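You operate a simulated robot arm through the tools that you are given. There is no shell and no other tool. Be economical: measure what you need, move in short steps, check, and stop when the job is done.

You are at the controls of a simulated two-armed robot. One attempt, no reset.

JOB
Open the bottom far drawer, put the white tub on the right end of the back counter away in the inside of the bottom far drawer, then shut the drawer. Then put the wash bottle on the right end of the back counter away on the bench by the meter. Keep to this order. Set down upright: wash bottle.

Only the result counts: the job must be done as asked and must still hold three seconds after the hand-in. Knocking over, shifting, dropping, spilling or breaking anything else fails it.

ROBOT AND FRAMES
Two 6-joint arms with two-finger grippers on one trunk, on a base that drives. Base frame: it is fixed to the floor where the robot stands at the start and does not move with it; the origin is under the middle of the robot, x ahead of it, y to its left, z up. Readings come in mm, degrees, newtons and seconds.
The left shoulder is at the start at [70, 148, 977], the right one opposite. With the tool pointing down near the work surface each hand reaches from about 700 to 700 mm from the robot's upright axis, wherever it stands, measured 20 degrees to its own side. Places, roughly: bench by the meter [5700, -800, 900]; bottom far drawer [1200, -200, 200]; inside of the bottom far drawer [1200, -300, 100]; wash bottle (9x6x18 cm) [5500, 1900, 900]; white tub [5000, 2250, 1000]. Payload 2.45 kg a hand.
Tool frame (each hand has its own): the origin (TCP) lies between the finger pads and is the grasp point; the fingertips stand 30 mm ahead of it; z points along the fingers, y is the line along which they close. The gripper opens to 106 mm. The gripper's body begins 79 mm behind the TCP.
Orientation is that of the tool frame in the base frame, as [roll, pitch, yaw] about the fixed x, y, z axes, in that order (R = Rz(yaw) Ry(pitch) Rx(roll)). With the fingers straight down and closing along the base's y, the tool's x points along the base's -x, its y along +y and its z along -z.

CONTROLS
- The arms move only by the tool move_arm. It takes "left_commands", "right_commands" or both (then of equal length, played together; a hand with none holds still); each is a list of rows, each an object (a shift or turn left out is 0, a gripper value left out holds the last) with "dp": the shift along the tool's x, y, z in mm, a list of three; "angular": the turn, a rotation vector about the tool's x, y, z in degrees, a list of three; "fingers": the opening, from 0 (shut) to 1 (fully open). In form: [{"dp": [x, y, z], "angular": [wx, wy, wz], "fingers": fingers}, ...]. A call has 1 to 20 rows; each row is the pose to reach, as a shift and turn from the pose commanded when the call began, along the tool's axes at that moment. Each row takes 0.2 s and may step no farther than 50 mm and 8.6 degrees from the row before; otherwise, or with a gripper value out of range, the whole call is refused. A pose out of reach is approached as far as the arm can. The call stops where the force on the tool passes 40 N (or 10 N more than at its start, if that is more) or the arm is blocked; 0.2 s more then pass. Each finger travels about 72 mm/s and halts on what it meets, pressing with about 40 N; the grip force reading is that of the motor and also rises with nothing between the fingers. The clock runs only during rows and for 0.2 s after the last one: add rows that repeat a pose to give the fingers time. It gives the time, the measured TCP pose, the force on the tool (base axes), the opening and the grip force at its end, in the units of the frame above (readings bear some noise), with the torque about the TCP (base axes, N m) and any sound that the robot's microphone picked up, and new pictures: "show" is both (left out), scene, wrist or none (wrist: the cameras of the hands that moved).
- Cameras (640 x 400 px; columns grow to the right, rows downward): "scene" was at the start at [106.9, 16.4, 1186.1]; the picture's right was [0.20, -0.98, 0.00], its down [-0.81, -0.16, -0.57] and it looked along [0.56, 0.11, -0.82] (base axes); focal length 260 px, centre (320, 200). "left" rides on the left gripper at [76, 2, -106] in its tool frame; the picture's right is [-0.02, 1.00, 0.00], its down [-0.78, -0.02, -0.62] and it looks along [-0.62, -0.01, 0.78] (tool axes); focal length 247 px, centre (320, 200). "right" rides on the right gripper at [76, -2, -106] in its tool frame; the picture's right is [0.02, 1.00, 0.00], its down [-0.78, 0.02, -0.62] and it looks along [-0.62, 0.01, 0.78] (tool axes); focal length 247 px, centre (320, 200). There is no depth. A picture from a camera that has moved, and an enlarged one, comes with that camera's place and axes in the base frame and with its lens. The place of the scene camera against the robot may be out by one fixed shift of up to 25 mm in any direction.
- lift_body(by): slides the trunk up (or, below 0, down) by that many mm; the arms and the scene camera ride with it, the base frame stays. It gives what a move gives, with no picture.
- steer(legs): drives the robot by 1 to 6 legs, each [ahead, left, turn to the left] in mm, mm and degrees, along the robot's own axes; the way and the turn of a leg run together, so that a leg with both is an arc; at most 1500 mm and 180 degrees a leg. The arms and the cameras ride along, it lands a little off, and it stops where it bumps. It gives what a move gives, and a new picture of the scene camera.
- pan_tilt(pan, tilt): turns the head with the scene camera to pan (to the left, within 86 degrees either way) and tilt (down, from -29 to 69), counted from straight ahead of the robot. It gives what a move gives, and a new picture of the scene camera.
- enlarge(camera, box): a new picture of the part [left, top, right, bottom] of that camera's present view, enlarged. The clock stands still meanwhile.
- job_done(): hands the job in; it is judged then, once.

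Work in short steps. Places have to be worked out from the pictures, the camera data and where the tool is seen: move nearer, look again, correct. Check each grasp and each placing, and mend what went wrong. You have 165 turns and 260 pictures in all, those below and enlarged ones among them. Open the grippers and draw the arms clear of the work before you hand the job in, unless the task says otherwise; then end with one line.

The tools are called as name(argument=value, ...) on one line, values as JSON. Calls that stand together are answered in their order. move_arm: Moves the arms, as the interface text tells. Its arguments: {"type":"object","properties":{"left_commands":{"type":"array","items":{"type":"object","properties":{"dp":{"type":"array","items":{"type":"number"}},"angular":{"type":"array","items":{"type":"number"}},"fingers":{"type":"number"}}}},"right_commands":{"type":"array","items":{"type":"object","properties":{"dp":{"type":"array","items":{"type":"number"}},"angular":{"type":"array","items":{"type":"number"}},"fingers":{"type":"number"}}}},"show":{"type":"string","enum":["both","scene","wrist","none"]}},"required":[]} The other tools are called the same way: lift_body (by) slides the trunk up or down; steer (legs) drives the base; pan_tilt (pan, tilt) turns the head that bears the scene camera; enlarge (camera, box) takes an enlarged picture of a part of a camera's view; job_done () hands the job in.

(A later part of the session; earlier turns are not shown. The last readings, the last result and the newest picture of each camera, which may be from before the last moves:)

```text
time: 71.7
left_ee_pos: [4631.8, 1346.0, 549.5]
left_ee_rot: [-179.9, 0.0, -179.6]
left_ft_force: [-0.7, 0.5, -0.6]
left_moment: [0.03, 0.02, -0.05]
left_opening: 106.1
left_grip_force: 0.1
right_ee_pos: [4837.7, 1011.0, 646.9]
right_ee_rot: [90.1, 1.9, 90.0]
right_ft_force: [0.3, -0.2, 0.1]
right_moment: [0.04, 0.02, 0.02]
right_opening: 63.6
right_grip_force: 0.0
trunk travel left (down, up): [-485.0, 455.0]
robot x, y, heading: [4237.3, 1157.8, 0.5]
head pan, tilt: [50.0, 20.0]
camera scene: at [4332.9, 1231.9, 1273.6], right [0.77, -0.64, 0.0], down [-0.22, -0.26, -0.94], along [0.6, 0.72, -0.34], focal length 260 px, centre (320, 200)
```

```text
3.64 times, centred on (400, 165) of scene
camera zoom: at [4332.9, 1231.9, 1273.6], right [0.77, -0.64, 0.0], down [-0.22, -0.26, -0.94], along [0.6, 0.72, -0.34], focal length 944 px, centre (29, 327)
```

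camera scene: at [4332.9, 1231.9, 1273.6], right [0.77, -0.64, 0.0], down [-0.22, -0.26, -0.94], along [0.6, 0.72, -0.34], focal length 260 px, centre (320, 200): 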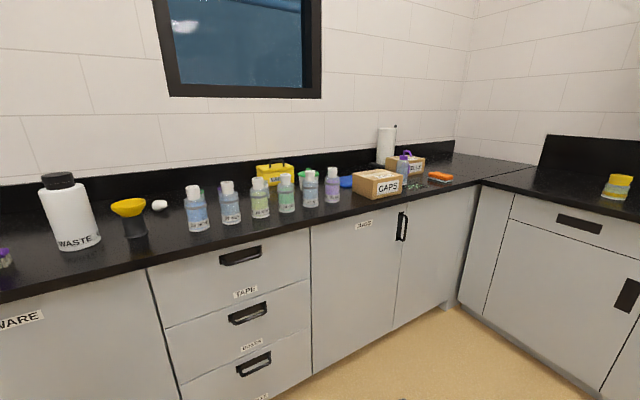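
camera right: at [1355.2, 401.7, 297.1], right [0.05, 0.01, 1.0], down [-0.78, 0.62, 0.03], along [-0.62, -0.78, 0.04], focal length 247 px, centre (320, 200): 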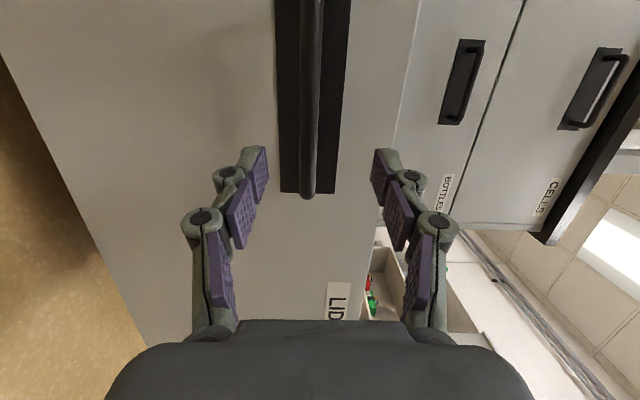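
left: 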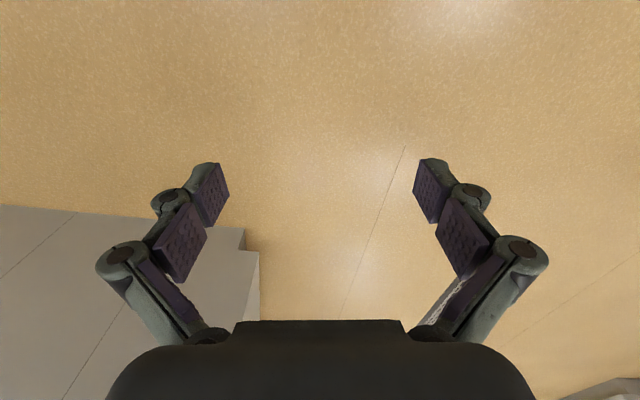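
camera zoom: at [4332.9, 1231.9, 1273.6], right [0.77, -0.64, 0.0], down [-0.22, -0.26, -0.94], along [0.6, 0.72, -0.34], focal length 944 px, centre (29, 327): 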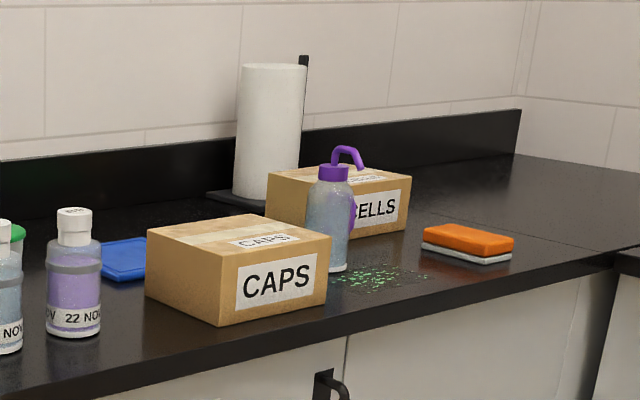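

The white tub with the green lid stands behind the dated bottles; the wash bottle has the purple cap. First I fold the right arm back to tool-down.

move_arm(right_commands=[{"angular": [0, 0, -8.2]}, {"angular": [0, 0, -16.4]}, {"angular": [0, 0, -24.5]}, {"angular": [0, 0, -32.7]}, {"angular": [0, 0, -40.9]}, {"angular": [0, 0, -49.1]}, {"angular": [0, 0, -57.3]}, {"angular": [0, 0, -65.4]}, {"angular": [0, 0, -73.6]}, {"angular": [0, 0, -81.8]}, {"angular": [0, 0, -90]}], show="none")

move_arm(right_commands=[{"dp": [0, 0, 0], "angular": [0, 8.2, 0]}, {"dp": [10, 0, -20], "angular": [0, 16.4, 0]}, {"dp": [20, 0, -40], "angular": [0, 24.5, 0]}, {"dp": [30, 0, -60], "angular": [0, 32.7, 0]}, {"dp": [40, 0, -80], "angular": [0, 40.9, 0]}, {"dp": [50, 0, -100], "angular": [0, 49.1, 0]}, {"dp": [60, 0, -120], "angular": [0, 57.3, 0]}, {"dp": [70, 0, -140], "angular": [0, 65.4, 0]}, {"dp": [80, 0, -160], "angular": [0, 73.6, 0]}, {"dp": [90, 0, -180], "angular": [0, 81.8, 0]}, {"dp": [100, 0, -200], "angular": [0, 90, 0], "fingers": 1}], show="none")

```text
time: 74.1
left_ee_pos: [4631.2, 1345.6, 548.9]
left_ee_rot: [179.9, 0.1, -179.7]
left_ft_force: [-0.4, -0.7, 0.1]
left_moment: [0.03, 0.01, 0.04]
left_opening: 106.0
left_grip_force: 0.1
right_ee_pos: [4837.7, 1011.8, 645.7]
right_ee_rot: [-89.8, 88.0, -89.6]
right_ft_force: [-0.4, -0.3, 0.3]
right_moment: [-0.01, -0.03, 0.01]
right_opening: 63.6
right_grip_force: 0.0
trunk travel left (down, up): [-485.0, 455.0]
robot x, y, heading: [4235.3, 1156.6, 0.1]
head pan, tilt: [50.0, 20.0]
```

```text
time: 75.3
left_ee_pos: [4631.4, 1344.8, 550.2]
left_ee_rot: [179.9, -0.1, -179.6]
left_ft_force: [0.3, 0.7, -0.9]
left_moment: [0.0, -0.01, 0.05]
left_opening: 106.2
left_grip_force: 0.3
right_ee_pos: [4768.0, 966.2, 609.3]
right_ee_rot: [-163.5, 51.2, -165.0]
right_ft_force: [-0.7, -0.1, 0.5]
right_moment: [0.0, 0.01, -0.02]
right_opening: 63.6
right_grip_force: 0.0
trunk travel left (down, up): [-485.0, 455.0]
robot x, y, heading: [4235.2, 1161.4, 0.2]
head pan, tilt: [50.0, 20.0]
stopped in row 5 (right hand): the arm was blocked; the commanded pose is now the measured one
```

The right arm got blocked midway. I look at it.

pan_tilt(pan=-15, tilt=55)

```text
time: 76.7
left_ee_pos: [4631.5, 1344.6, 549.5]
left_ee_rot: [180.0, 0.0, -179.7]
left_ft_force: [0.3, -0.3, 0.1]
left_moment: [-0.02, 0.01, 0.02]
left_opening: 106.1
left_grip_force: 0.1
right_ee_pos: [4768.0, 966.8, 610.6]
right_ee_rot: [-163.5, 51.3, -165.0]
right_ft_force: [-0.4, -0.3, 0.3]
right_moment: [-0.02, -0.02, 0.02]
right_opening: 63.5
right_grip_force: 0.2
trunk travel left (down, up): [-485.0, 455.0]
robot x, y, heading: [4238.8, 1154.6, 0.4]
head pan, tilt: [-15.0, 55.0]
camera scene: at [4343.4, 1141.9, 1221.5], right [-0.25, -0.97, 0.0], down [-0.79, 0.21, -0.57], along [0.56, -0.14, -0.82], focal length 260 px, centre (320, 200)
```

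scene: 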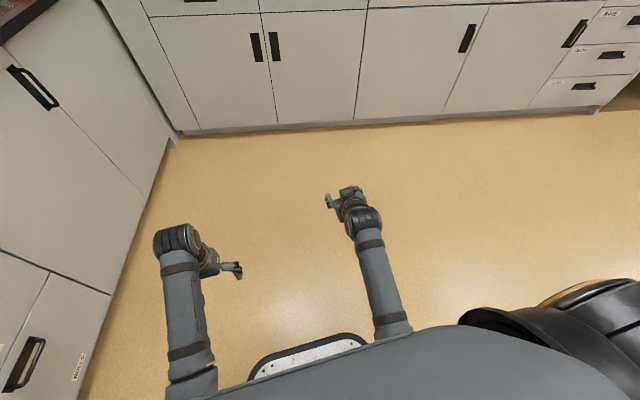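

I finish the turn to tool-down with pure rotation along the direct axis.

move_arm(right_commands=[{"angular": [-1.2, 7.5, 0.9]}, {"angular": [-2.4, 15, 1.9]}, {"angular": [-3.7, 22.5, 2.8]}, {"angular": [-4.9, 30, 3.7]}, {"angular": [-6.1, 37.4, 4.6]}, {"angular": [-7.4, 44.9, 5.6]}, {"angular": [-8.6, 52.4, 6.5]}], show="none")

```text
time: 78.3
left_ee_pos: [4631.4, 1345.2, 549.3]
left_ee_rot: [179.9, -0.1, -179.7]
left_ft_force: [-0.2, -1.2, -0.4]
left_moment: [0.01, -0.02, -0.03]
left_opening: 106.0
left_grip_force: 0.2
right_ee_pos: [4770.3, 967.1, 609.0]
right_ee_rot: [179.9, -0.1, -179.9]
right_ft_force: [0.7, 0.1, 0.1]
right_moment: [-0.02, 0.0, 0.02]
right_opening: 63.7
right_grip_force: 0.0
trunk travel left (down, up): [-485.0, 455.0]
robot x, y, heading: [4237.0, 1158.8, 0.4]
head pan, tilt: [-15.0, 55.0]
```

Both hands point down again. The counter seems to run about 8° askew of my axes (closer at larger x). I retract the right hand, turn to face the counter, and sidestep to the tub's neighbourhood.

move_arm(right_commands=[{"dp": [45, 5, 0], "fingers": 1}, {"dp": [90, 10, 0]}, {"dp": [135, 15, 0]}, {"dp": [170, 20, 0]}], show="none")

steer(legs=[[0, 0, 82], [0, -900, 0]])

pan_tilt(pan=0, tilt=25)

```text
time: 79.5
left_ee_pos: [4631.8, 1344.5, 549.7]
left_ee_rot: [179.9, 0.0, -179.7]
left_ft_force: [0.5, 0.5, 0.3]
left_moment: [0.0, 0.0, 0.0]
left_opening: 106.0
left_grip_force: 0.0
right_ee_pos: [4607.1, 944.2, 613.0]
right_ee_rot: [-172.9, 1.1, -178.9]
right_ft_force: [0.1, 0.4, 0.7]
right_moment: [0.01, 0.02, -0.01]
right_opening: 106.0
right_grip_force: 0.0
trunk travel left (down, up): [-485.0, 455.0]
robot x, y, heading: [4234.7, 1157.8, 0.4]
head pan, tilt: [-15.0, 55.0]
stopped in row 4 (right hand): the arm was blocked; the commanded pose is now the measured one
```

```text
time: 87.8
left_ee_pos: [5012.9, 1440.8, 549.1]
left_ee_rot: [-179.9, 0.0, -98.0]
left_ft_force: [0.9, 0.5, 0.3]
left_moment: [-0.01, -0.02, 0.01]
left_opening: 105.9
left_grip_force: 0.0
right_ee_pos: [5404.7, 1357.4, 613.8]
right_ee_rot: [-172.9, 1.1, -97.3]
right_ft_force: [0.5, -0.3, -0.3]
right_moment: [-0.01, 0.0, 0.03]
right_opening: 106.1
right_grip_force: 0.1
trunk travel left (down, up): [-485.0, 455.0]
robot x, y, heading: [5143.0, 1022.0, 81.9]
head pan, tilt: [-15.0, 55.0]
camera scene: at [5163.8, 1141.7, 1221.5], right [0.92, -0.39, 0.0], down [-0.32, -0.75, -0.57], along [0.22, 0.53, -0.82], focal length 260 px, centre (320, 200)
```

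scene: 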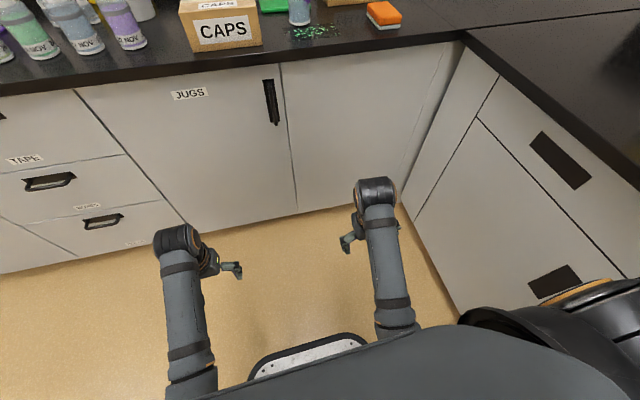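

```text
time: 88.7
left_ee_pos: [5013.0, 1440.9, 549.7]
left_ee_rot: [-180.0, -0.1, -98.0]
left_ft_force: [-0.7, 1.0, 0.5]
left_moment: [0.01, 0.0, -0.02]
left_opening: 105.7
left_grip_force: 0.1
right_ee_pos: [5406.0, 1357.4, 613.8]
right_ee_rot: [-172.8, 1.1, -97.2]
right_ft_force: [0.7, -0.2, 0.2]
right_moment: [-0.01, 0.0, -0.01]
right_opening: 106.0
right_grip_force: 0.1
trunk travel left (down, up): [-485.0, 455.0]
robot x, y, heading: [5141.5, 1021.0, 81.7]
head pan, tilt: [0.0, 25.0]
camera scene: at [5148.1, 1166.7, 1265.4], right [0.99, -0.14, 0.0], down [-0.06, -0.42, -0.91], along [0.13, 0.9, -0.42], focal length 260 px, centre (320, 200)
```

scene: 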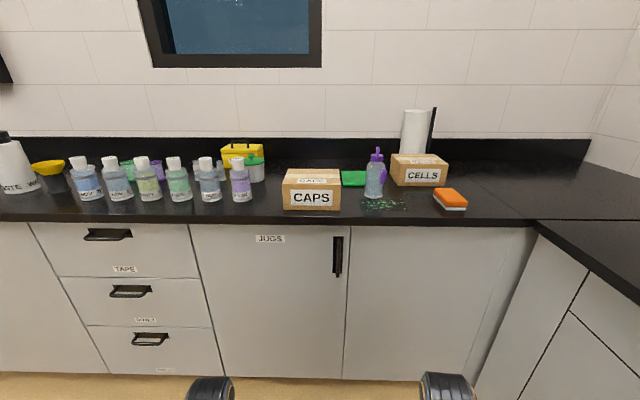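

The view now is square to the counter. I zoom on the tub and the wash bottle.

enlarge(camera="scene", box=[180, 130, 340, 230])

enlarge(camera="scene", box=[320, 130, 480, 230])

```text
4.00 times, centred on (260, 180) of scene
camera zoom: at [5148.1, 1166.7, 1265.4], right [0.99, -0.14, 0.0], down [-0.06, -0.42, -0.91], along [0.13, 0.9, -0.42], focal length 1038 px, centre (560, 280)
```

zoom: 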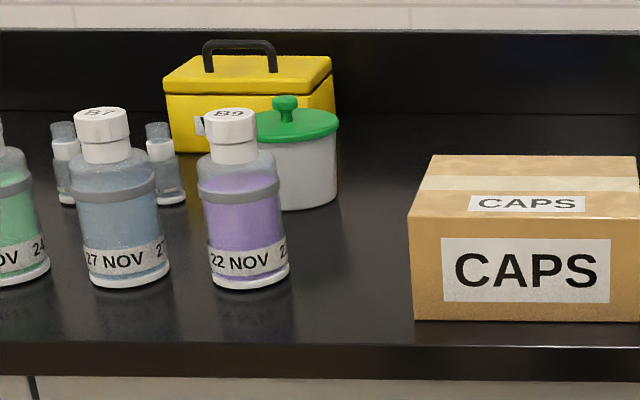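

```text
4.00 times, centred on (400, 180) of scene
camera zoom: at [5148.1, 1166.7, 1265.4], right [0.99, -0.14, 0.0], down [-0.06, -0.42, -0.91], along [0.13, 0.9, -0.42], focal length 1038 px, centre (0, 280)
```

zoom: 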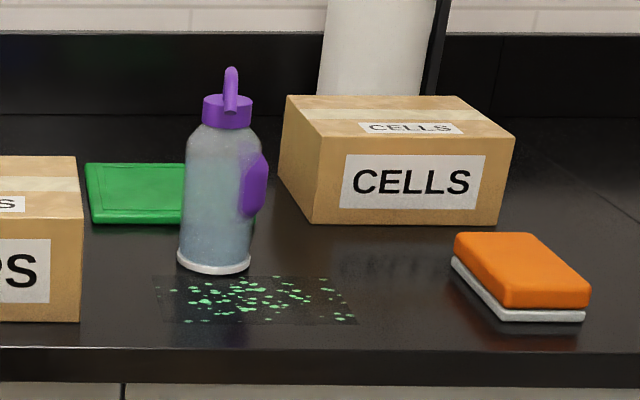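

The tub is a lidded cylinder about 100 mm wide, with a knob, so I'll grip it by the knob. I raise the trunk and lift both hands above the counter clutter.

lift_body(by=380)

move_arm(left_commands=[{"dp": [0, 0, -45]}, {"dp": [0, 0, -90]}, {"dp": [0, 0, -135]}, {"dp": [0, 0, -180]}, {"dp": [0, 0, -220]}], right_commands=[{"dp": [0, 0, -30]}, {"dp": [0, 0, -60]}, {"dp": [0, 0, -90]}, {"dp": [0, 0, -120]}, {"dp": [0, 0, -150]}], show="none")

steer(legs=[[430, 45, 0]])

pan_tilt(pan=15, tilt=50)

```text
time: 92.4
left_ee_pos: [5012.3, 1440.1, 930.0]
left_ee_rot: [-180.0, 0.0, -98.0]
left_ft_force: [0.0, -0.2, 0.5]
left_moment: [-0.01, 0.01, 0.0]
left_opening: 106.0
left_grip_force: 0.1
right_ee_pos: [5405.5, 1357.8, 994.5]
right_ee_rot: [-172.7, 1.1, -97.3]
right_ft_force: [0.6, -0.1, 0.3]
right_moment: [-0.03, 0.02, -0.02]
right_opening: 105.9
right_grip_force: 0.1
trunk travel left (down, up): [-865.0, 75.0]
robot x, y, heading: [5144.2, 1024.5, 81.6]
head pan, tilt: [0.0, 25.0]
```

```text
time: 93.0
left_ee_pos: [5011.3, 1443.1, 998.1]
left_ee_rot: [177.9, 0.4, -98.1]
left_ft_force: [-0.5, 1.0, 0.3]
left_moment: [0.01, 0.06, 0.02]
left_opening: 105.7
left_grip_force: 0.0
left hand out of reach, approached as far as the arm can: row 2, 3
right_ee_pos: [5452.8, 1339.2, 1034.1]
right_ee_rot: [-161.0, 0.2, -95.8]
right_ft_force: [-0.6, 0.3, 0.0]
right_moment: [-0.01, 0.02, 0.01]
right_opening: 106.0
right_grip_force: 0.0
right hand out of reach, approached as far as the arm can: row 1, 2, 3
trunk travel left (down, up): [-865.0, 75.0]
robot x, y, heading: [5140.9, 1023.0, 81.6]
head pan, tilt: [0.0, 25.0]
stopped in row 3 (right hand): the arm was blocked; the commanded pose is now the measured one
```

```text
time: 95.6
left_ee_pos: [5018.5, 1868.1, 998.0]
left_ee_rot: [177.9, 0.5, -97.4]
left_ft_force: [-0.1, -0.4, 0.6]
left_moment: [0.01, -0.02, -0.04]
left_opening: 105.9
left_grip_force: 0.1
right_ee_pos: [5462.5, 1773.1, 1033.4]
right_ee_rot: [-161.1, 0.3, -95.1]
right_ft_force: [0.1, 0.1, -0.9]
right_moment: [0.0, -0.02, 0.0]
right_opening: 105.9
right_grip_force: 0.0
trunk travel left (down, up): [-865.0, 75.0]
robot x, y, heading: [5156.0, 1453.4, 82.7]
head pan, tilt: [0.0, 25.0]
camera scene: at [5160.1, 1595.0, 1645.6], right [0.99, -0.13, 0.0], down [-0.05, -0.42, -0.91], along [0.12, 0.9, -0.42], focal length 260 px, centre (320, 200)
```

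scene: 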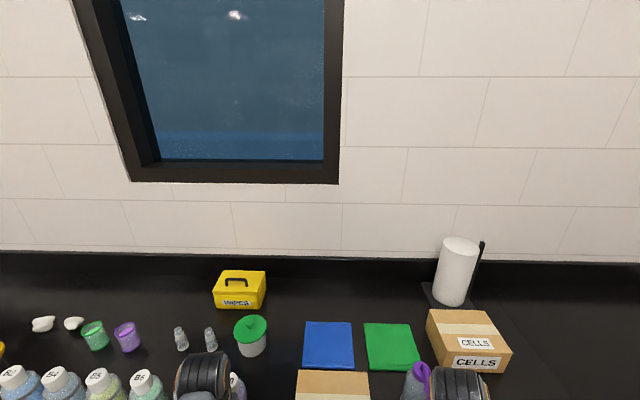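

```text
time: 96.5
left_ee_pos: [5017.3, 1869.9, 997.3]
left_ee_rot: [177.9, 0.4, -97.5]
left_ft_force: [0.4, 0.5, -0.1]
left_moment: [-0.02, 0.02, -0.01]
left_opening: 106.0
left_grip_force: 0.1
right_ee_pos: [5463.1, 1774.4, 1034.0]
right_ee_rot: [-160.9, 0.2, -95.1]
right_ft_force: [0.1, -0.1, 0.4]
right_moment: [0.0, -0.04, -0.02]
right_opening: 106.1
right_grip_force: 0.1
trunk travel left (down, up): [-865.0, 75.0]
robot x, y, heading: [5154.1, 1450.4, 82.6]
head pan, tilt: [15.0, 50.0]
camera scene: at [5138.2, 1581.6, 1608.0], right [0.99, 0.13, 0.0], down [0.1, -0.76, -0.64], along [-0.08, 0.64, -0.77], focal length 260 px, centre (320, 200)
```

scene: 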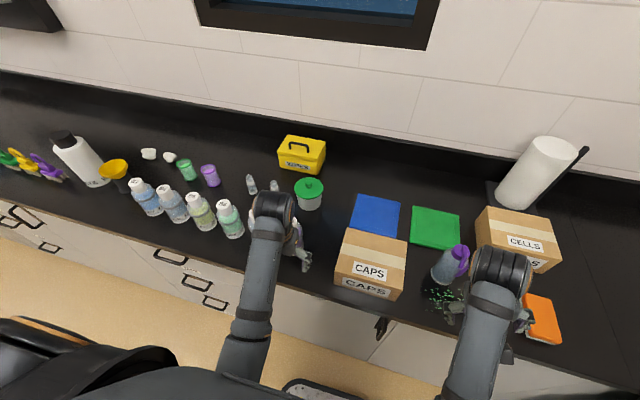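

The left hand is close to the purple dated bottle; I check closely.

enlarge(camera="scene", box=[220, 150, 380, 300])

enlarge(camera="left", box=[0, 0, 640, 400])

enlarge(camera="right", box=[0, 0, 640, 400])

```text
2.67 times, centred on (300, 225) of scene
camera zoom: at [5138.2, 1581.6, 1608.0], right [0.99, 0.13, 0.0], down [0.1, -0.76, -0.64], along [-0.08, 0.64, -0.77], focal length 692 px, centre (373, 133)
```

zoom: 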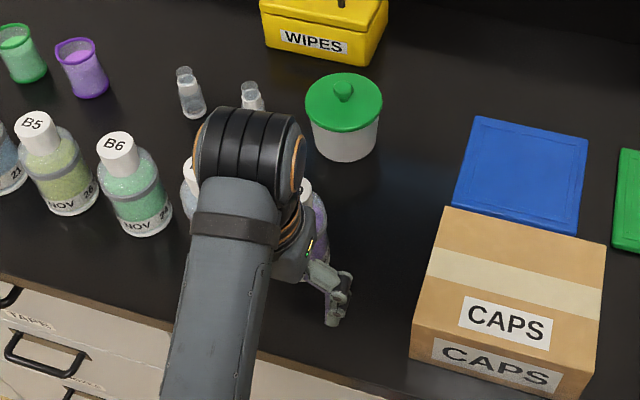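

```text
1.00 times, centred on (320, 200) of left (not enlarged: the box is as wide or as high as the picture)
camera zoom: at [5009.6, 1793.5, 1103.3], right [-0.99, 0.15, 0.04], down [0.14, 0.77, 0.63], along [0.07, 0.62, -0.78], focal length 247 px, centre (320, 200)
```

zoom: 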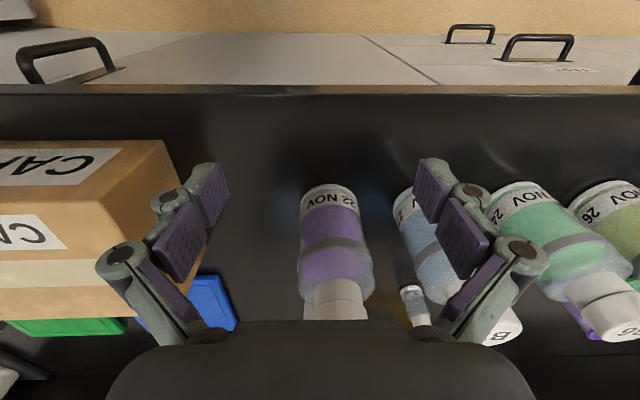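

```text
1.00 times, centred on (320, 200) of right (not enlarged: the box is as wide or as high as the picture)
camera zoom: at [5423.0, 1699.2, 1134.4], right [-0.94, 0.06, -0.33], down [-0.15, 0.8, 0.58], along [0.3, 0.6, -0.74], focal length 247 px, centre (320, 200)
```

zoom: 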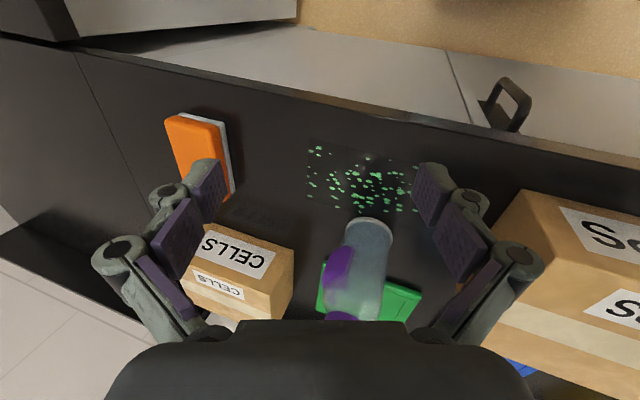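

Nothing is touched, but the left hand is too low to pass over the bottles. I back off 130 mm, raise the trunk fully, then extend the left hand forward and up.

steer(legs=[[-130, 0, 0]])

lift_body(by=70)

move_arm(left_commands=[{"dp": [-30, 0, -15]}, {"dp": [-60, 0, -30]}, {"dp": [-90, 0, -50]}, {"dp": [-120, 0, -75]}, {"dp": [-150, 0, -100]}, {"dp": [-180, 0, -120]}], show="scene")

```text
time: 97.8
left_ee_pos: [5001.7, 1743.1, 997.6]
left_ee_rot: [177.9, 0.3, -97.1]
left_ft_force: [-0.3, -0.8, 0.2]
left_moment: [-0.04, -0.02, -0.01]
left_opening: 105.9
left_grip_force: 0.0
right_ee_pos: [5444.8, 1647.6, 1032.8]
right_ee_rot: [-160.9, 0.1, -95.0]
right_ft_force: [-0.5, 0.3, 0.4]
right_moment: [0.01, -0.01, -0.01]
right_opening: 106.0
right_grip_force: 0.0
trunk travel left (down, up): [-865.0, 75.0]
robot x, y, heading: [5135.6, 1324.3, 82.9]
head pan, tilt: [15.0, 50.0]
camera scene: at [5121.4, 1455.8, 1607.8], right [0.99, 0.14, 0.0], down [0.1, -0.76, -0.64], along [-0.09, 0.64, -0.77], focal length 260 px, centre (320, 200)
```

scene: 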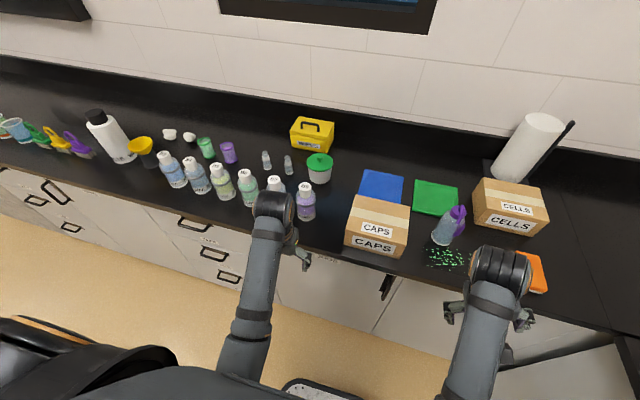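

```text
time: 98.9
left_ee_pos: [5000.6, 1742.1, 1068.6]
left_ee_rot: [177.9, 0.3, -97.2]
left_ft_force: [0.2, -0.3, -0.3]
left_moment: [0.0, 0.02, 0.0]
left_opening: 106.2
left_grip_force: 0.1
right_ee_pos: [5445.8, 1646.4, 1104.8]
right_ee_rot: [-160.9, 0.2, -94.9]
right_ft_force: [-0.7, 0.3, -0.3]
right_moment: [-0.02, 0.01, -0.03]
right_opening: 105.9
right_grip_force: 0.1
trunk travel left (down, up): [-935.0, 5.0]
robot x, y, heading: [5136.7, 1326.0, 83.0]
head pan, tilt: [15.0, 50.0]
```

```text
time: 100.3
left_ee_pos: [5033.5, 1944.2, 1162.9]
left_ee_rot: [177.9, 0.4, -97.2]
left_ft_force: [0.2, 0.3, -0.4]
left_moment: [-0.03, -0.01, -0.01]
left_opening: 105.9
left_grip_force: 0.0
left hand out of reach, approached as far as the arm can: row 1, 2, 3, 4, 5, 6
right_ee_pos: [5445.7, 1647.3, 1102.7]
right_ee_rot: [-160.9, 0.2, -94.9]
right_ft_force: [0.7, 0.2, 0.3]
right_moment: [-0.02, 0.0, 0.01]
right_opening: 105.8
right_grip_force: 0.0
trunk travel left (down, up): [-935.0, 5.0]
robot x, y, heading: [5139.9, 1323.9, 82.8]
head pan, tilt: [15.0, 50.0]
camera scene: at [5121.3, 1454.6, 1677.8], right [0.99, 0.14, 0.0], down [0.1, -0.76, -0.64], along [-0.09, 0.64, -0.77], focal length 260 px, centre (320, 200)
```

scene: 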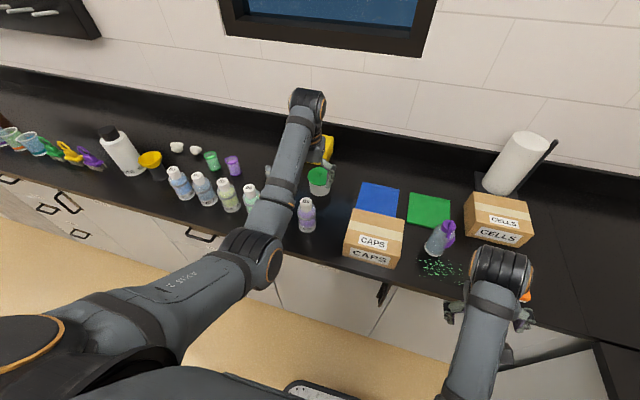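

The left hand is now at 1163 mm height. I drive forward 170 mm and look with the left wrist camera.

steer(legs=[[170, 0, 0]])

enlarge(camera="left", box=[0, 0, 640, 400])

```text
time: 101.7
left_ee_pos: [5057.2, 2108.2, 1165.9]
left_ee_rot: [177.9, 0.6, -97.4]
left_ft_force: [-0.6, 0.3, 0.6]
left_moment: [0.06, -0.03, 0.02]
left_opening: 106.0
left_grip_force: 0.0
right_ee_pos: [5466.9, 1808.1, 1104.9]
right_ee_rot: [-160.9, 0.4, -95.1]
right_ft_force: [-0.2, -0.1, -0.1]
right_moment: [0.01, -0.01, 0.04]
right_opening: 105.9
right_grip_force: 0.1
trunk travel left (down, up): [-935.0, 5.0]
robot x, y, heading: [5161.0, 1492.6, 82.8]
head pan, tilt: [15.0, 50.0]
camera scene: at [5142.3, 1615.7, 1678.4], right [0.99, 0.13, 0.0], down [0.1, -0.76, -0.64], along [-0.08, 0.64, -0.76], focal length 260 px, centre (320, 200)
```

scene: 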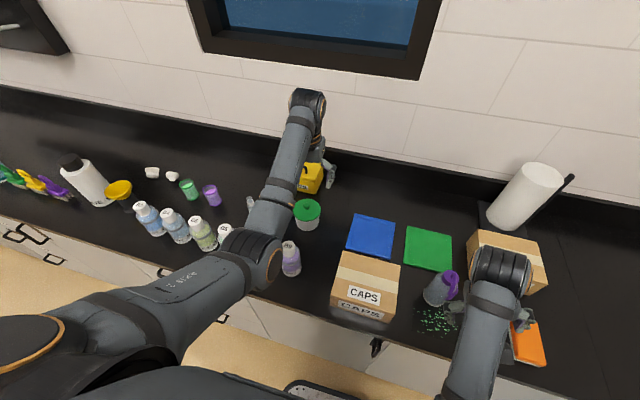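

```text
1.00 times, centred on (320, 200) of left (not enlarged: the box is as wide or as high as the picture)
camera zoom: at [5047.9, 2030.6, 1270.7], right [-0.99, 0.15, 0.04], down [0.14, 0.76, 0.63], along [0.07, 0.63, -0.78], focal length 247 px, centre (320, 200)
```

zoom: 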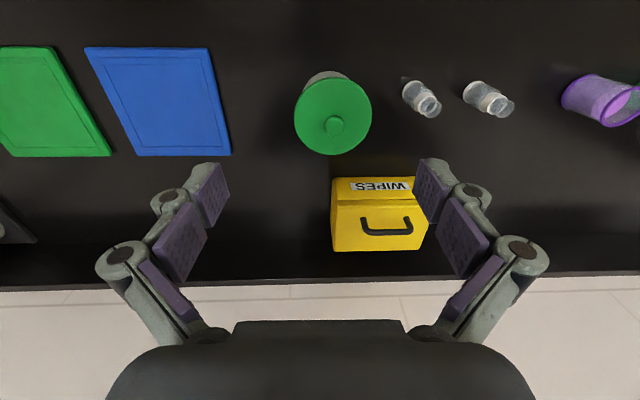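

The tub's knob is at about [5039, 2148, ~1000], lid about 90 mm across. I move above it, partly close the fingers, and descend a little for another look.

move_arm(left_commands=[{"dp": [-18, 12, 0], "angular": [1, 0, 0], "fingers": 0.6}, {"dp": [-37, 23, 0], "angular": [2.1, 0, 0], "fingers": 0.6}, {"dp": [-37, 23, 40], "angular": [2.1, 0, 0]}, {"dp": [-37, 23, 75], "angular": [2.1, 0, 0]}, {"dp": [-37, 23, 75], "angular": [2.1, 0, 0]}], show="both")

```text
time: 102.9
left_ee_pos: [5038.6, 2147.9, 1090.9]
left_ee_rot: [179.9, 0.5, -97.4]
left_ft_force: [0.6, -0.5, 0.1]
left_moment: [0.0, 0.02, -0.01]
left_opening: 63.5
left_grip_force: 0.0
right_ee_pos: [5467.7, 1811.1, 1103.0]
right_ee_rot: [-160.9, 0.2, -95.2]
right_ft_force: [0.4, -0.2, -0.4]
right_moment: [-0.03, -0.01, 0.01]
right_opening: 106.1
right_grip_force: 0.1
trunk travel left (down, up): [-935.0, 5.0]
robot x, y, heading: [5161.9, 1493.4, 82.5]
head pan, tilt: [15.0, 50.0]
camera scene: at [5142.6, 1619.7, 1678.0], right [0.99, 0.13, 0.0], down [0.1, -0.76, -0.64], along [-0.08, 0.64, -0.77], focal length 260 px, centre (320, 200)
camera left: at [5025.8, 2072.7, 1196.3], right [-0.99, 0.15, 0.0], down [0.12, 0.77, 0.63], along [0.09, 0.62, -0.78], focal length 247 px, centre (320, 200)
```

scene: 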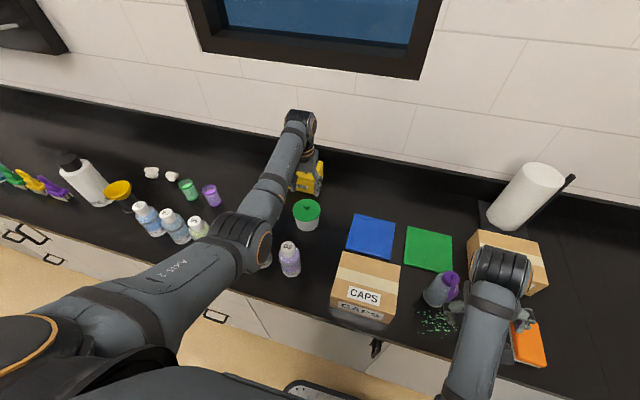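
left: 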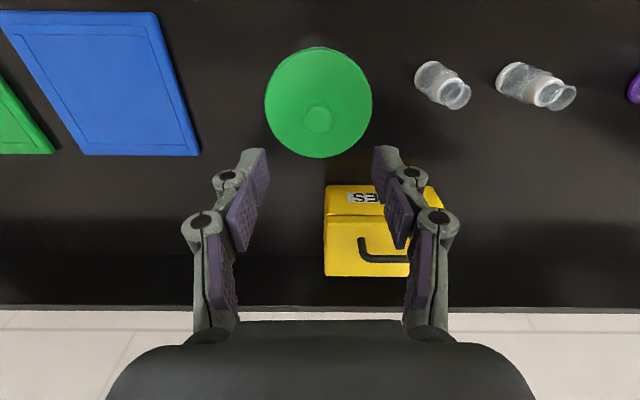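

The knob sits right beneath the TCP, top at z≈996. I descend to TCP z≈1008 under force guard and close.

move_arm(left_commands=[{"dp": [0, 0, 25]}, {"dp": [0, 0, 50]}, {"dp": [0, 0, 65]}, {"dp": [0, 0, 75]}, {"dp": [0, 0, 82]}, {"dp": [0, 0, 82]}, {"dp": [0, 0, 82], "fingers": 0}, {"dp": [0, 0, 82], "fingers": 0}, {"dp": [0, 0, 82], "fingers": 0}, {"dp": [0, 0, 82], "fingers": 0}], show="wrist")

```text
time: 105.1
left_ee_pos: [5036.4, 2151.9, 1008.0]
left_ee_rot: [-179.9, 0.5, -97.5]
left_ft_force: [0.1, 0.5, 0.9]
left_moment: [0.01, 0.02, 0.02]
left_opening: 21.4
left_grip_force: 40.2
right_ee_pos: [5467.7, 1811.5, 1102.9]
right_ee_rot: [-160.9, 0.2, -95.0]
right_ft_force: [-0.7, 0.3, 0.1]
right_moment: [0.01, 0.01, 0.03]
right_opening: 106.0
right_grip_force: 0.1
trunk travel left (down, up): [-935.0, 5.0]
robot x, y, heading: [5161.8, 1492.6, 82.5]
head pan, tilt: [15.0, 50.0]
camera left: at [5024.0, 2075.9, 1113.8], right [-0.99, 0.15, 0.0], down [0.12, 0.77, 0.63], along [0.09, 0.62, -0.78], focal length 247 px, centre (320, 200)
```

left: 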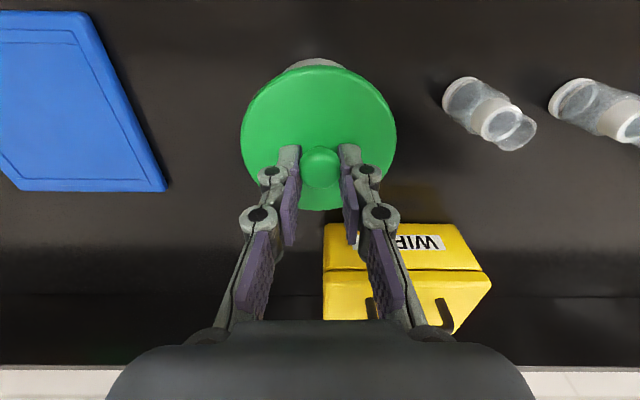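

The knob is gripped at 21 mm. I lift 110 mm and check that the whole tub comes.

move_arm(left_commands=[{"dp": [0, 0, -15]}, {"dp": [0, 0, -35]}, {"dp": [0, 0, -60]}, {"dp": [0, 0, -85]}, {"dp": [0, 0, -110]}, {"dp": [0, 0, -135]}, {"dp": [0, 0, -150]}], show="both")

```text
time: 106.7
left_ee_pos: [5036.6, 2151.2, 1157.1]
left_ee_rot: [-179.9, 0.6, -97.3]
left_ft_force: [0.4, 0.1, -0.4]
left_moment: [0.04, -0.03, -0.02]
left_opening: 21.1
left_grip_force: 39.8
right_ee_pos: [5468.2, 1811.9, 1104.3]
right_ee_rot: [-160.9, 0.2, -95.1]
right_ft_force: [-0.4, -0.8, 0.3]
right_moment: [-0.01, 0.01, 0.02]
right_opening: 106.0
right_grip_force: 0.0
trunk travel left (down, up): [-935.0, 5.0]
robot x, y, heading: [5159.7, 1490.7, 82.6]
head pan, tilt: [15.0, 50.0]
camera scene: at [5142.8, 1620.3, 1678.0], right [0.99, 0.13, 0.0], down [0.1, -0.76, -0.64], along [-0.09, 0.64, -0.77], focal length 260 px, centre (320, 200)
camera left: at [5022.8, 2074.4, 1263.5], right [-0.99, 0.15, 0.0], down [0.12, 0.77, 0.63], along [0.09, 0.62, -0.78], focal length 247 px, centre (320, 200)
```

scene: 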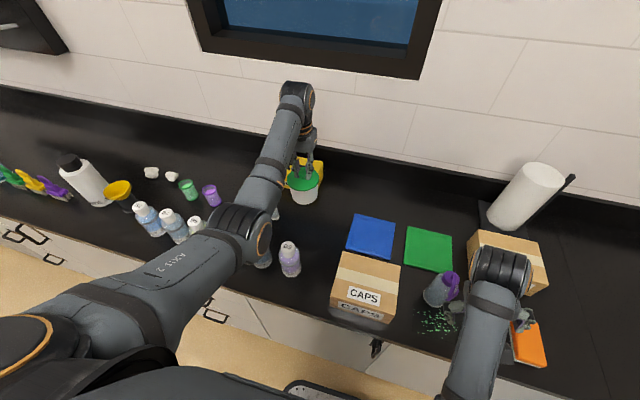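
left: 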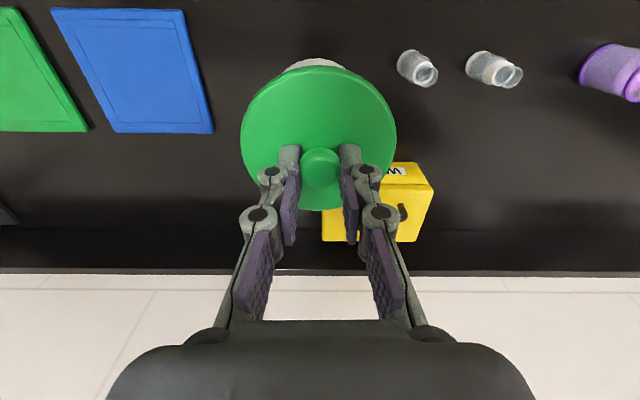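

The whole tub is lifted. I raise it another 50 mm for clearance over the dated bottles, then back the robot away.

move_arm(left_commands=[{"dp": [0, 0, -25]}, {"dp": [0, 0, -50]}, {"dp": [0, 0, -50]}], show="none")

steer(legs=[[-150, 0, 0], [-350, 0, 0]])

```text
time: 107.5
left_ee_pos: [5036.2, 2151.3, 1209.1]
left_ee_rot: [180.0, 0.4, -97.4]
left_ft_force: [-0.6, 0.5, -1.7]
left_moment: [0.02, 0.01, -0.02]
left_opening: 21.0
left_grip_force: 39.6
right_ee_pos: [5467.0, 1813.0, 1103.9]
right_ee_rot: [-160.9, 0.3, -95.1]
right_ft_force: [0.4, -0.1, 0.1]
right_moment: [-0.02, 0.01, -0.02]
right_opening: 106.0
right_grip_force: 0.0
trunk travel left (down, up): [-935.0, 5.0]
robot x, y, heading: [5156.6, 1492.7, 82.7]
head pan, tilt: [15.0, 50.0]
```

```text
time: 110.7
left_ee_pos: [4970.9, 1661.1, 1207.9]
left_ee_rot: [180.0, 0.3, -97.2]
left_ft_force: [0.1, 0.1, -0.8]
left_moment: [-0.06, -0.02, -0.01]
left_opening: 21.0
left_grip_force: 40.4
right_ee_pos: [5403.4, 1325.5, 1103.9]
right_ee_rot: [-160.9, 0.0, -94.7]
right_ft_force: [0.0, -0.3, -1.0]
right_moment: [-0.03, 0.0, -0.02]
right_opening: 105.8
right_grip_force: 0.1
trunk travel left (down, up): [-935.0, 5.0]
robot x, y, heading: [5098.5, 1002.0, 83.2]
head pan, tilt: [15.0, 50.0]
camera scene: at [5080.2, 1132.8, 1677.6], right [0.99, 0.14, 0.0], down [0.11, -0.76, -0.64], along [-0.09, 0.63, -0.77], focal length 260 px, centre (320, 200)
```

scene: 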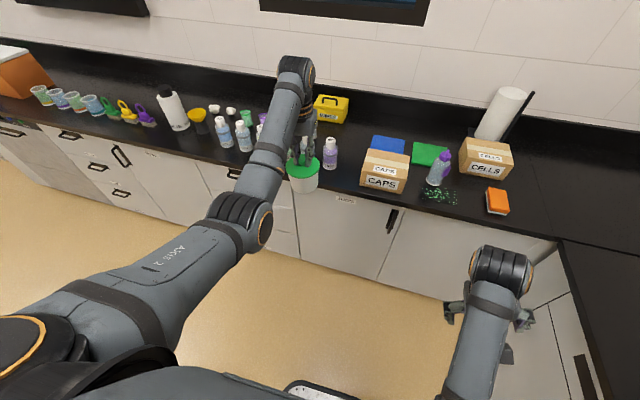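

The tub is held clear. I drive back along the aisle to the open drawer.

steer(legs=[[0, 0, 93], [1500, 0, 0], [1500, 0, 0], [930, 0, 0], [0, 0, 86]])

pan_tilt(pan=10, tilt=50)

```text
time: 137.6
left_ee_pos: [1213.0, 534.7, 1208.6]
left_ee_rot: [179.9, 0.3, 82.3]
left_ft_force: [-0.6, 0.7, -1.3]
left_moment: [0.01, -0.01, 0.0]
left_opening: 21.3
left_grip_force: 39.8
right_ee_pos: [783.3, 874.2, 1102.9]
right_ee_rot: [-161.0, 0.2, 84.6]
right_ft_force: [-0.3, -0.4, 0.1]
right_moment: [0.0, -0.02, 0.02]
right_opening: 106.0
right_grip_force: 0.1
trunk travel left (down, up): [-935.0, 5.0]
robot x, y, heading: [1091.3, 1194.2, -97.8]
head pan, tilt: [15.0, 50.0]
camera scene: at [1081.9, 1069.3, 1678.0], right [-0.99, -0.13, 0.0], down [-0.1, 0.76, -0.64], along [0.08, -0.64, -0.77], focal length 260 px, centre (320, 200)
```

scene: 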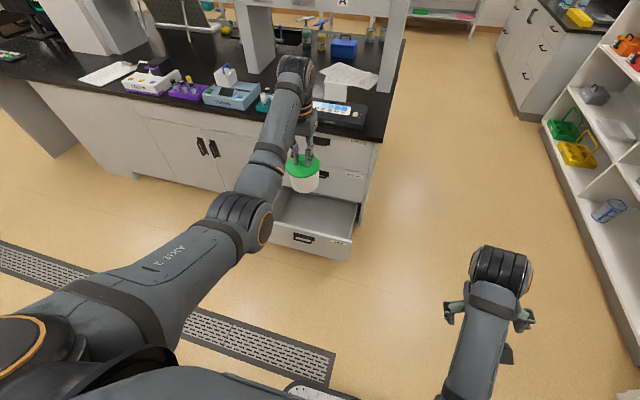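

```text
time: 138.3
left_ee_pos: [1212.3, 533.7, 1208.7]
left_ee_rot: [-180.0, 0.4, 82.4]
left_ft_force: [0.0, 0.5, -1.1]
left_moment: [0.01, -0.03, -0.02]
left_opening: 21.1
left_grip_force: 40.0
right_ee_pos: [783.6, 874.9, 1104.7]
right_ee_rot: [-160.9, 0.2, 84.7]
right_ft_force: [-0.8, 0.2, 0.2]
right_moment: [0.0, 0.0, 0.0]
right_opening: 106.2
right_grip_force: 0.1
trunk travel left (down, up): [-935.0, 5.0]
robot x, y, heading: [1094.7, 1191.9, -97.6]
head pan, tilt: [10.0, 50.0]
camera scene: at [1075.5, 1068.7, 1677.9], right [-1.0, -0.04, 0.0], down [-0.03, 0.77, -0.64], along [0.03, -0.64, -0.77], focal length 260 px, centre (320, 200)
```

scene: 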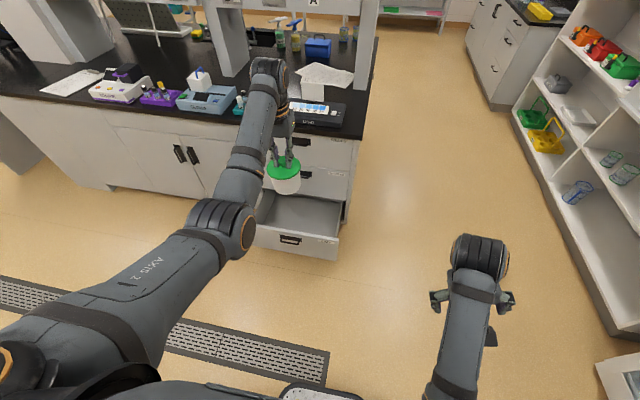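

I lower the trunk 600 mm, then drive forward to bring the tub near above the drawer.

lift_body(by=-600)

steer(legs=[[330, 92, 0]])

enlarge(camera="left", box=[0, 0, 640, 400])

```text
refused: -600 is not a number from -400 to 400
```

```text
time: 140.5
left_ee_pos: [1259.6, 195.6, 1210.3]
left_ee_rot: [180.0, 0.6, 82.3]
left_ft_force: [-0.6, 0.3, -0.9]
left_moment: [-0.04, -0.02, -0.01]
left_opening: 21.2
left_grip_force: 39.7
right_ee_pos: [831.5, 536.5, 1104.4]
right_ee_rot: [-160.9, 0.3, 84.7]
right_ft_force: [-0.3, 0.5, 0.4]
right_moment: [-0.01, 0.0, 0.04]
right_opening: 105.9
right_grip_force: 0.1
trunk travel left (down, up): [-935.0, 5.0]
robot x, y, heading: [1136.6, 854.4, -97.7]
head pan, tilt: [10.0, 50.0]
camera scene: at [1122.8, 731.3, 1678.2], right [-1.0, -0.04, 0.0], down [-0.03, 0.76, -0.64], along [0.03, -0.64, -0.77], focal length 260 px, centre (320, 200)
```

scene: 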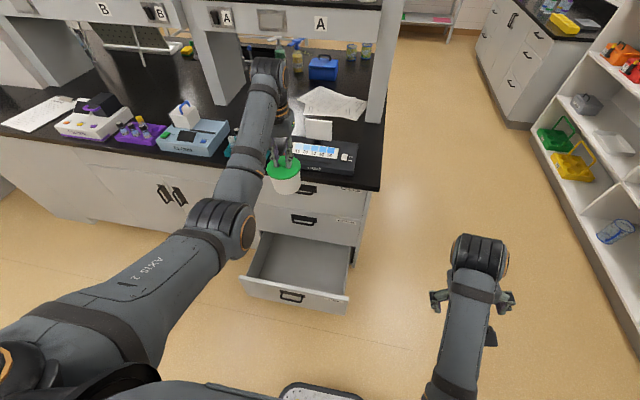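

```text
1.00 times, centred on (320, 200) of left (not enlarged: the box is as wide or as high as the picture)
camera zoom: at [1271.8, 272.5, 1315.9], right [0.99, -0.16, 0.0], down [-0.12, -0.77, 0.63], along [-0.1, -0.62, -0.78], focal length 247 px, centre (320, 200)
```

zoom: 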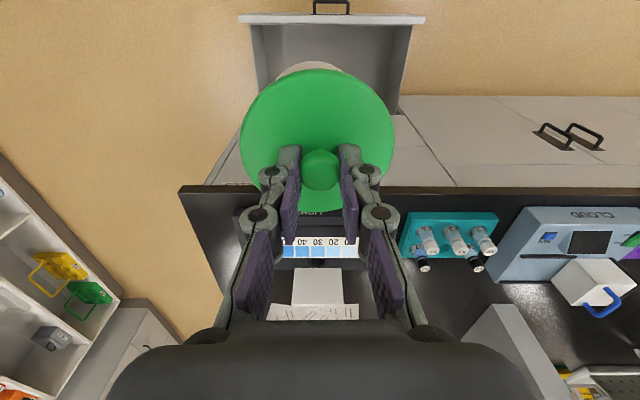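

The lift is limited to 400 mm per call. The hand is clear of the bench, so I lower in two steps and look.

lift_body(by=-400)

lift_body(by=-200)

enlarge(camera="left", box=[0, 0, 640, 400])

pan_tilt(pan=20, tilt=50)

```text
time: 144.3
left_ee_pos: [1260.0, 193.2, 807.9]
left_ee_rot: [179.9, 0.5, 82.3]
left_ft_force: [-0.6, -0.3, -0.9]
left_moment: [0.02, 0.05, -0.02]
left_opening: 21.1
left_grip_force: 39.6
right_ee_pos: [831.9, 533.9, 703.5]
right_ee_rot: [-161.0, 0.3, 84.7]
right_ft_force: [-0.7, 0.2, -0.9]
right_moment: [-0.02, 0.02, -0.02]
right_opening: 106.2
right_grip_force: 0.1
trunk travel left (down, up): [-535.0, 405.0]
robot x, y, heading: [1140.0, 849.8, -97.4]
head pan, tilt: [10.0, 50.0]
```

```text
time: 146.5
left_ee_pos: [1260.5, 193.4, 608.4]
left_ee_rot: [-180.0, 0.5, 82.4]
left_ft_force: [-1.3, 0.0, -1.0]
left_moment: [-0.04, 0.0, 0.03]
left_opening: 21.1
left_grip_force: 40.6
right_ee_pos: [832.3, 534.6, 504.4]
right_ee_rot: [-160.9, 0.2, 84.8]
right_ft_force: [0.2, 0.1, 0.8]
right_moment: [0.01, 0.04, 0.0]
right_opening: 106.3
right_grip_force: 0.0
trunk travel left (down, up): [-335.0, 605.0]
robot x, y, heading: [1140.7, 852.9, -97.7]
head pan, tilt: [10.0, 50.0]
```

```text
1.00 times, centred on (320, 200) of left (not enlarged: the box is as wide or as high as the picture)
camera zoom: at [1272.1, 270.3, 714.8], right [0.99, -0.16, 0.0], down [-0.12, -0.77, 0.63], along [-0.1, -0.62, -0.78], focal length 247 px, centre (320, 200)
```

zoom: 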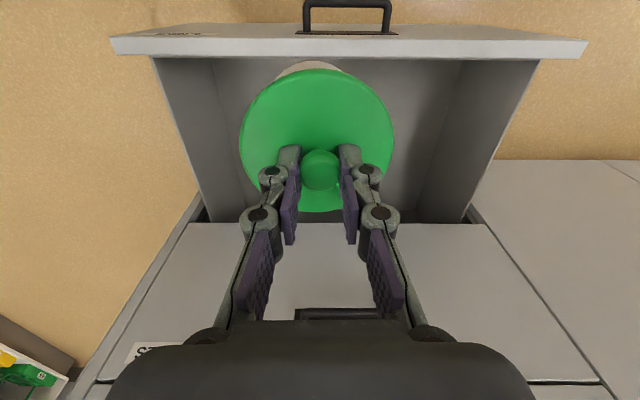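

```text
time: 147.2
left_ee_pos: [1260.0, 193.7, 608.8]
left_ee_rot: [180.0, 0.5, 82.3]
left_ft_force: [0.8, -0.8, -0.5]
left_moment: [0.01, 0.0, -0.03]
left_opening: 20.9
left_grip_force: 39.9
right_ee_pos: [831.3, 535.0, 503.3]
right_ee_rot: [-160.9, 0.2, 84.8]
right_ft_force: [-0.9, 0.2, 0.1]
right_moment: [0.02, 0.0, 0.01]
right_opening: 106.0
right_grip_force: 0.2
trunk travel left (down, up): [-335.0, 605.0]
robot x, y, heading: [1140.6, 852.8, -97.6]
head pan, tilt: [20.0, 50.0]
camera scene: at [1136.5, 730.0, 1078.0], right [-0.98, -0.21, 0.0], down [-0.16, 0.75, -0.64], along [0.14, -0.63, -0.77], focal length 260 px, centre (320, 200)
```

scene: 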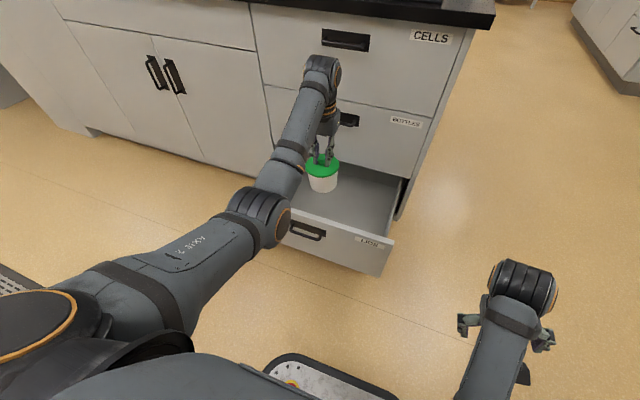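

From the wrist view the drawer's opening spans about y = -40 to 216. I drive 105 mm ahead and 34 mm left to centre the tub over it.

steer(legs=[[105, 34, 0]])

lift_body(by=-120)

enlarge(camera="left", box=[0, 0, 640, 400])

```text
time: 148.4
left_ee_pos: [1281.4, 82.7, 607.5]
left_ee_rot: [180.0, 0.4, 82.3]
left_ft_force: [-0.5, -0.5, -1.5]
left_moment: [0.03, 0.01, 0.03]
left_opening: 20.8
left_grip_force: 39.8
right_ee_pos: [850.9, 423.8, 503.8]
right_ee_rot: [-160.9, 0.2, 84.6]
right_ft_force: [0.5, -0.1, 0.4]
right_moment: [0.02, 0.0, 0.0]
right_opening: 106.2
right_grip_force: 0.0
trunk travel left (down, up): [-335.0, 605.0]
robot x, y, heading: [1158.5, 736.9, -97.7]
head pan, tilt: [20.0, 50.0]
camera scene: at [1156.4, 618.6, 1077.8], right [-0.98, -0.21, 0.0], down [-0.16, 0.75, -0.64], along [0.14, -0.63, -0.77], focal length 260 px, centre (320, 200)
```

scene: 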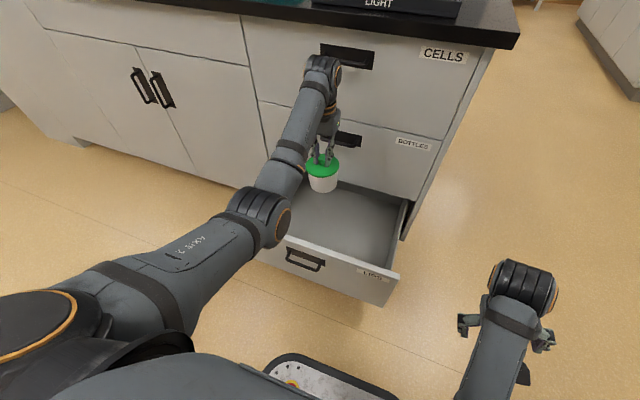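

```text
time: 149.9
left_ee_pos: [1281.1, 84.6, 490.1]
left_ee_rot: [-180.0, 0.5, 82.3]
left_ft_force: [-0.1, 0.1, -0.4]
left_moment: [-0.04, -0.03, 0.02]
left_opening: 20.4
left_grip_force: 39.5
right_ee_pos: [851.6, 424.0, 384.0]
right_ee_rot: [-160.8, 0.2, 84.7]
right_ft_force: [-0.2, -0.1, -0.4]
right_moment: [0.03, 0.0, 0.0]
right_opening: 105.8
right_grip_force: 0.1
trunk travel left (down, up): [-215.0, 725.0]
robot x, y, heading: [1159.2, 743.1, -97.7]
head pan, tilt: [20.0, 50.0]
```

```text
1.00 times, centred on (320, 200) of left (not enlarged: the box is as wide or as high as the picture)
camera zoom: at [1291.7, 159.9, 594.8], right [0.99, -0.16, 0.0], down [-0.12, -0.77, 0.63], along [-0.1, -0.62, -0.78], focal length 247 px, centre (320, 200)
```

zoom: 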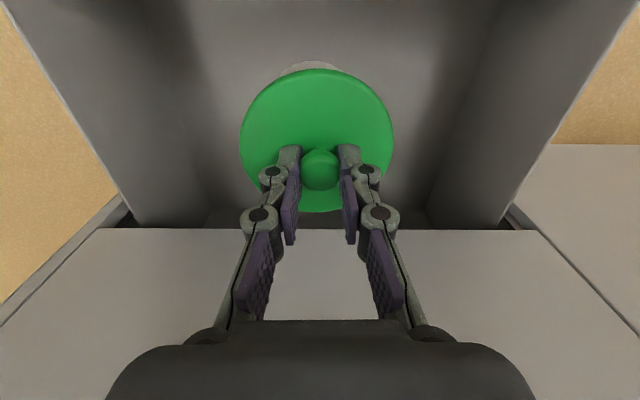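

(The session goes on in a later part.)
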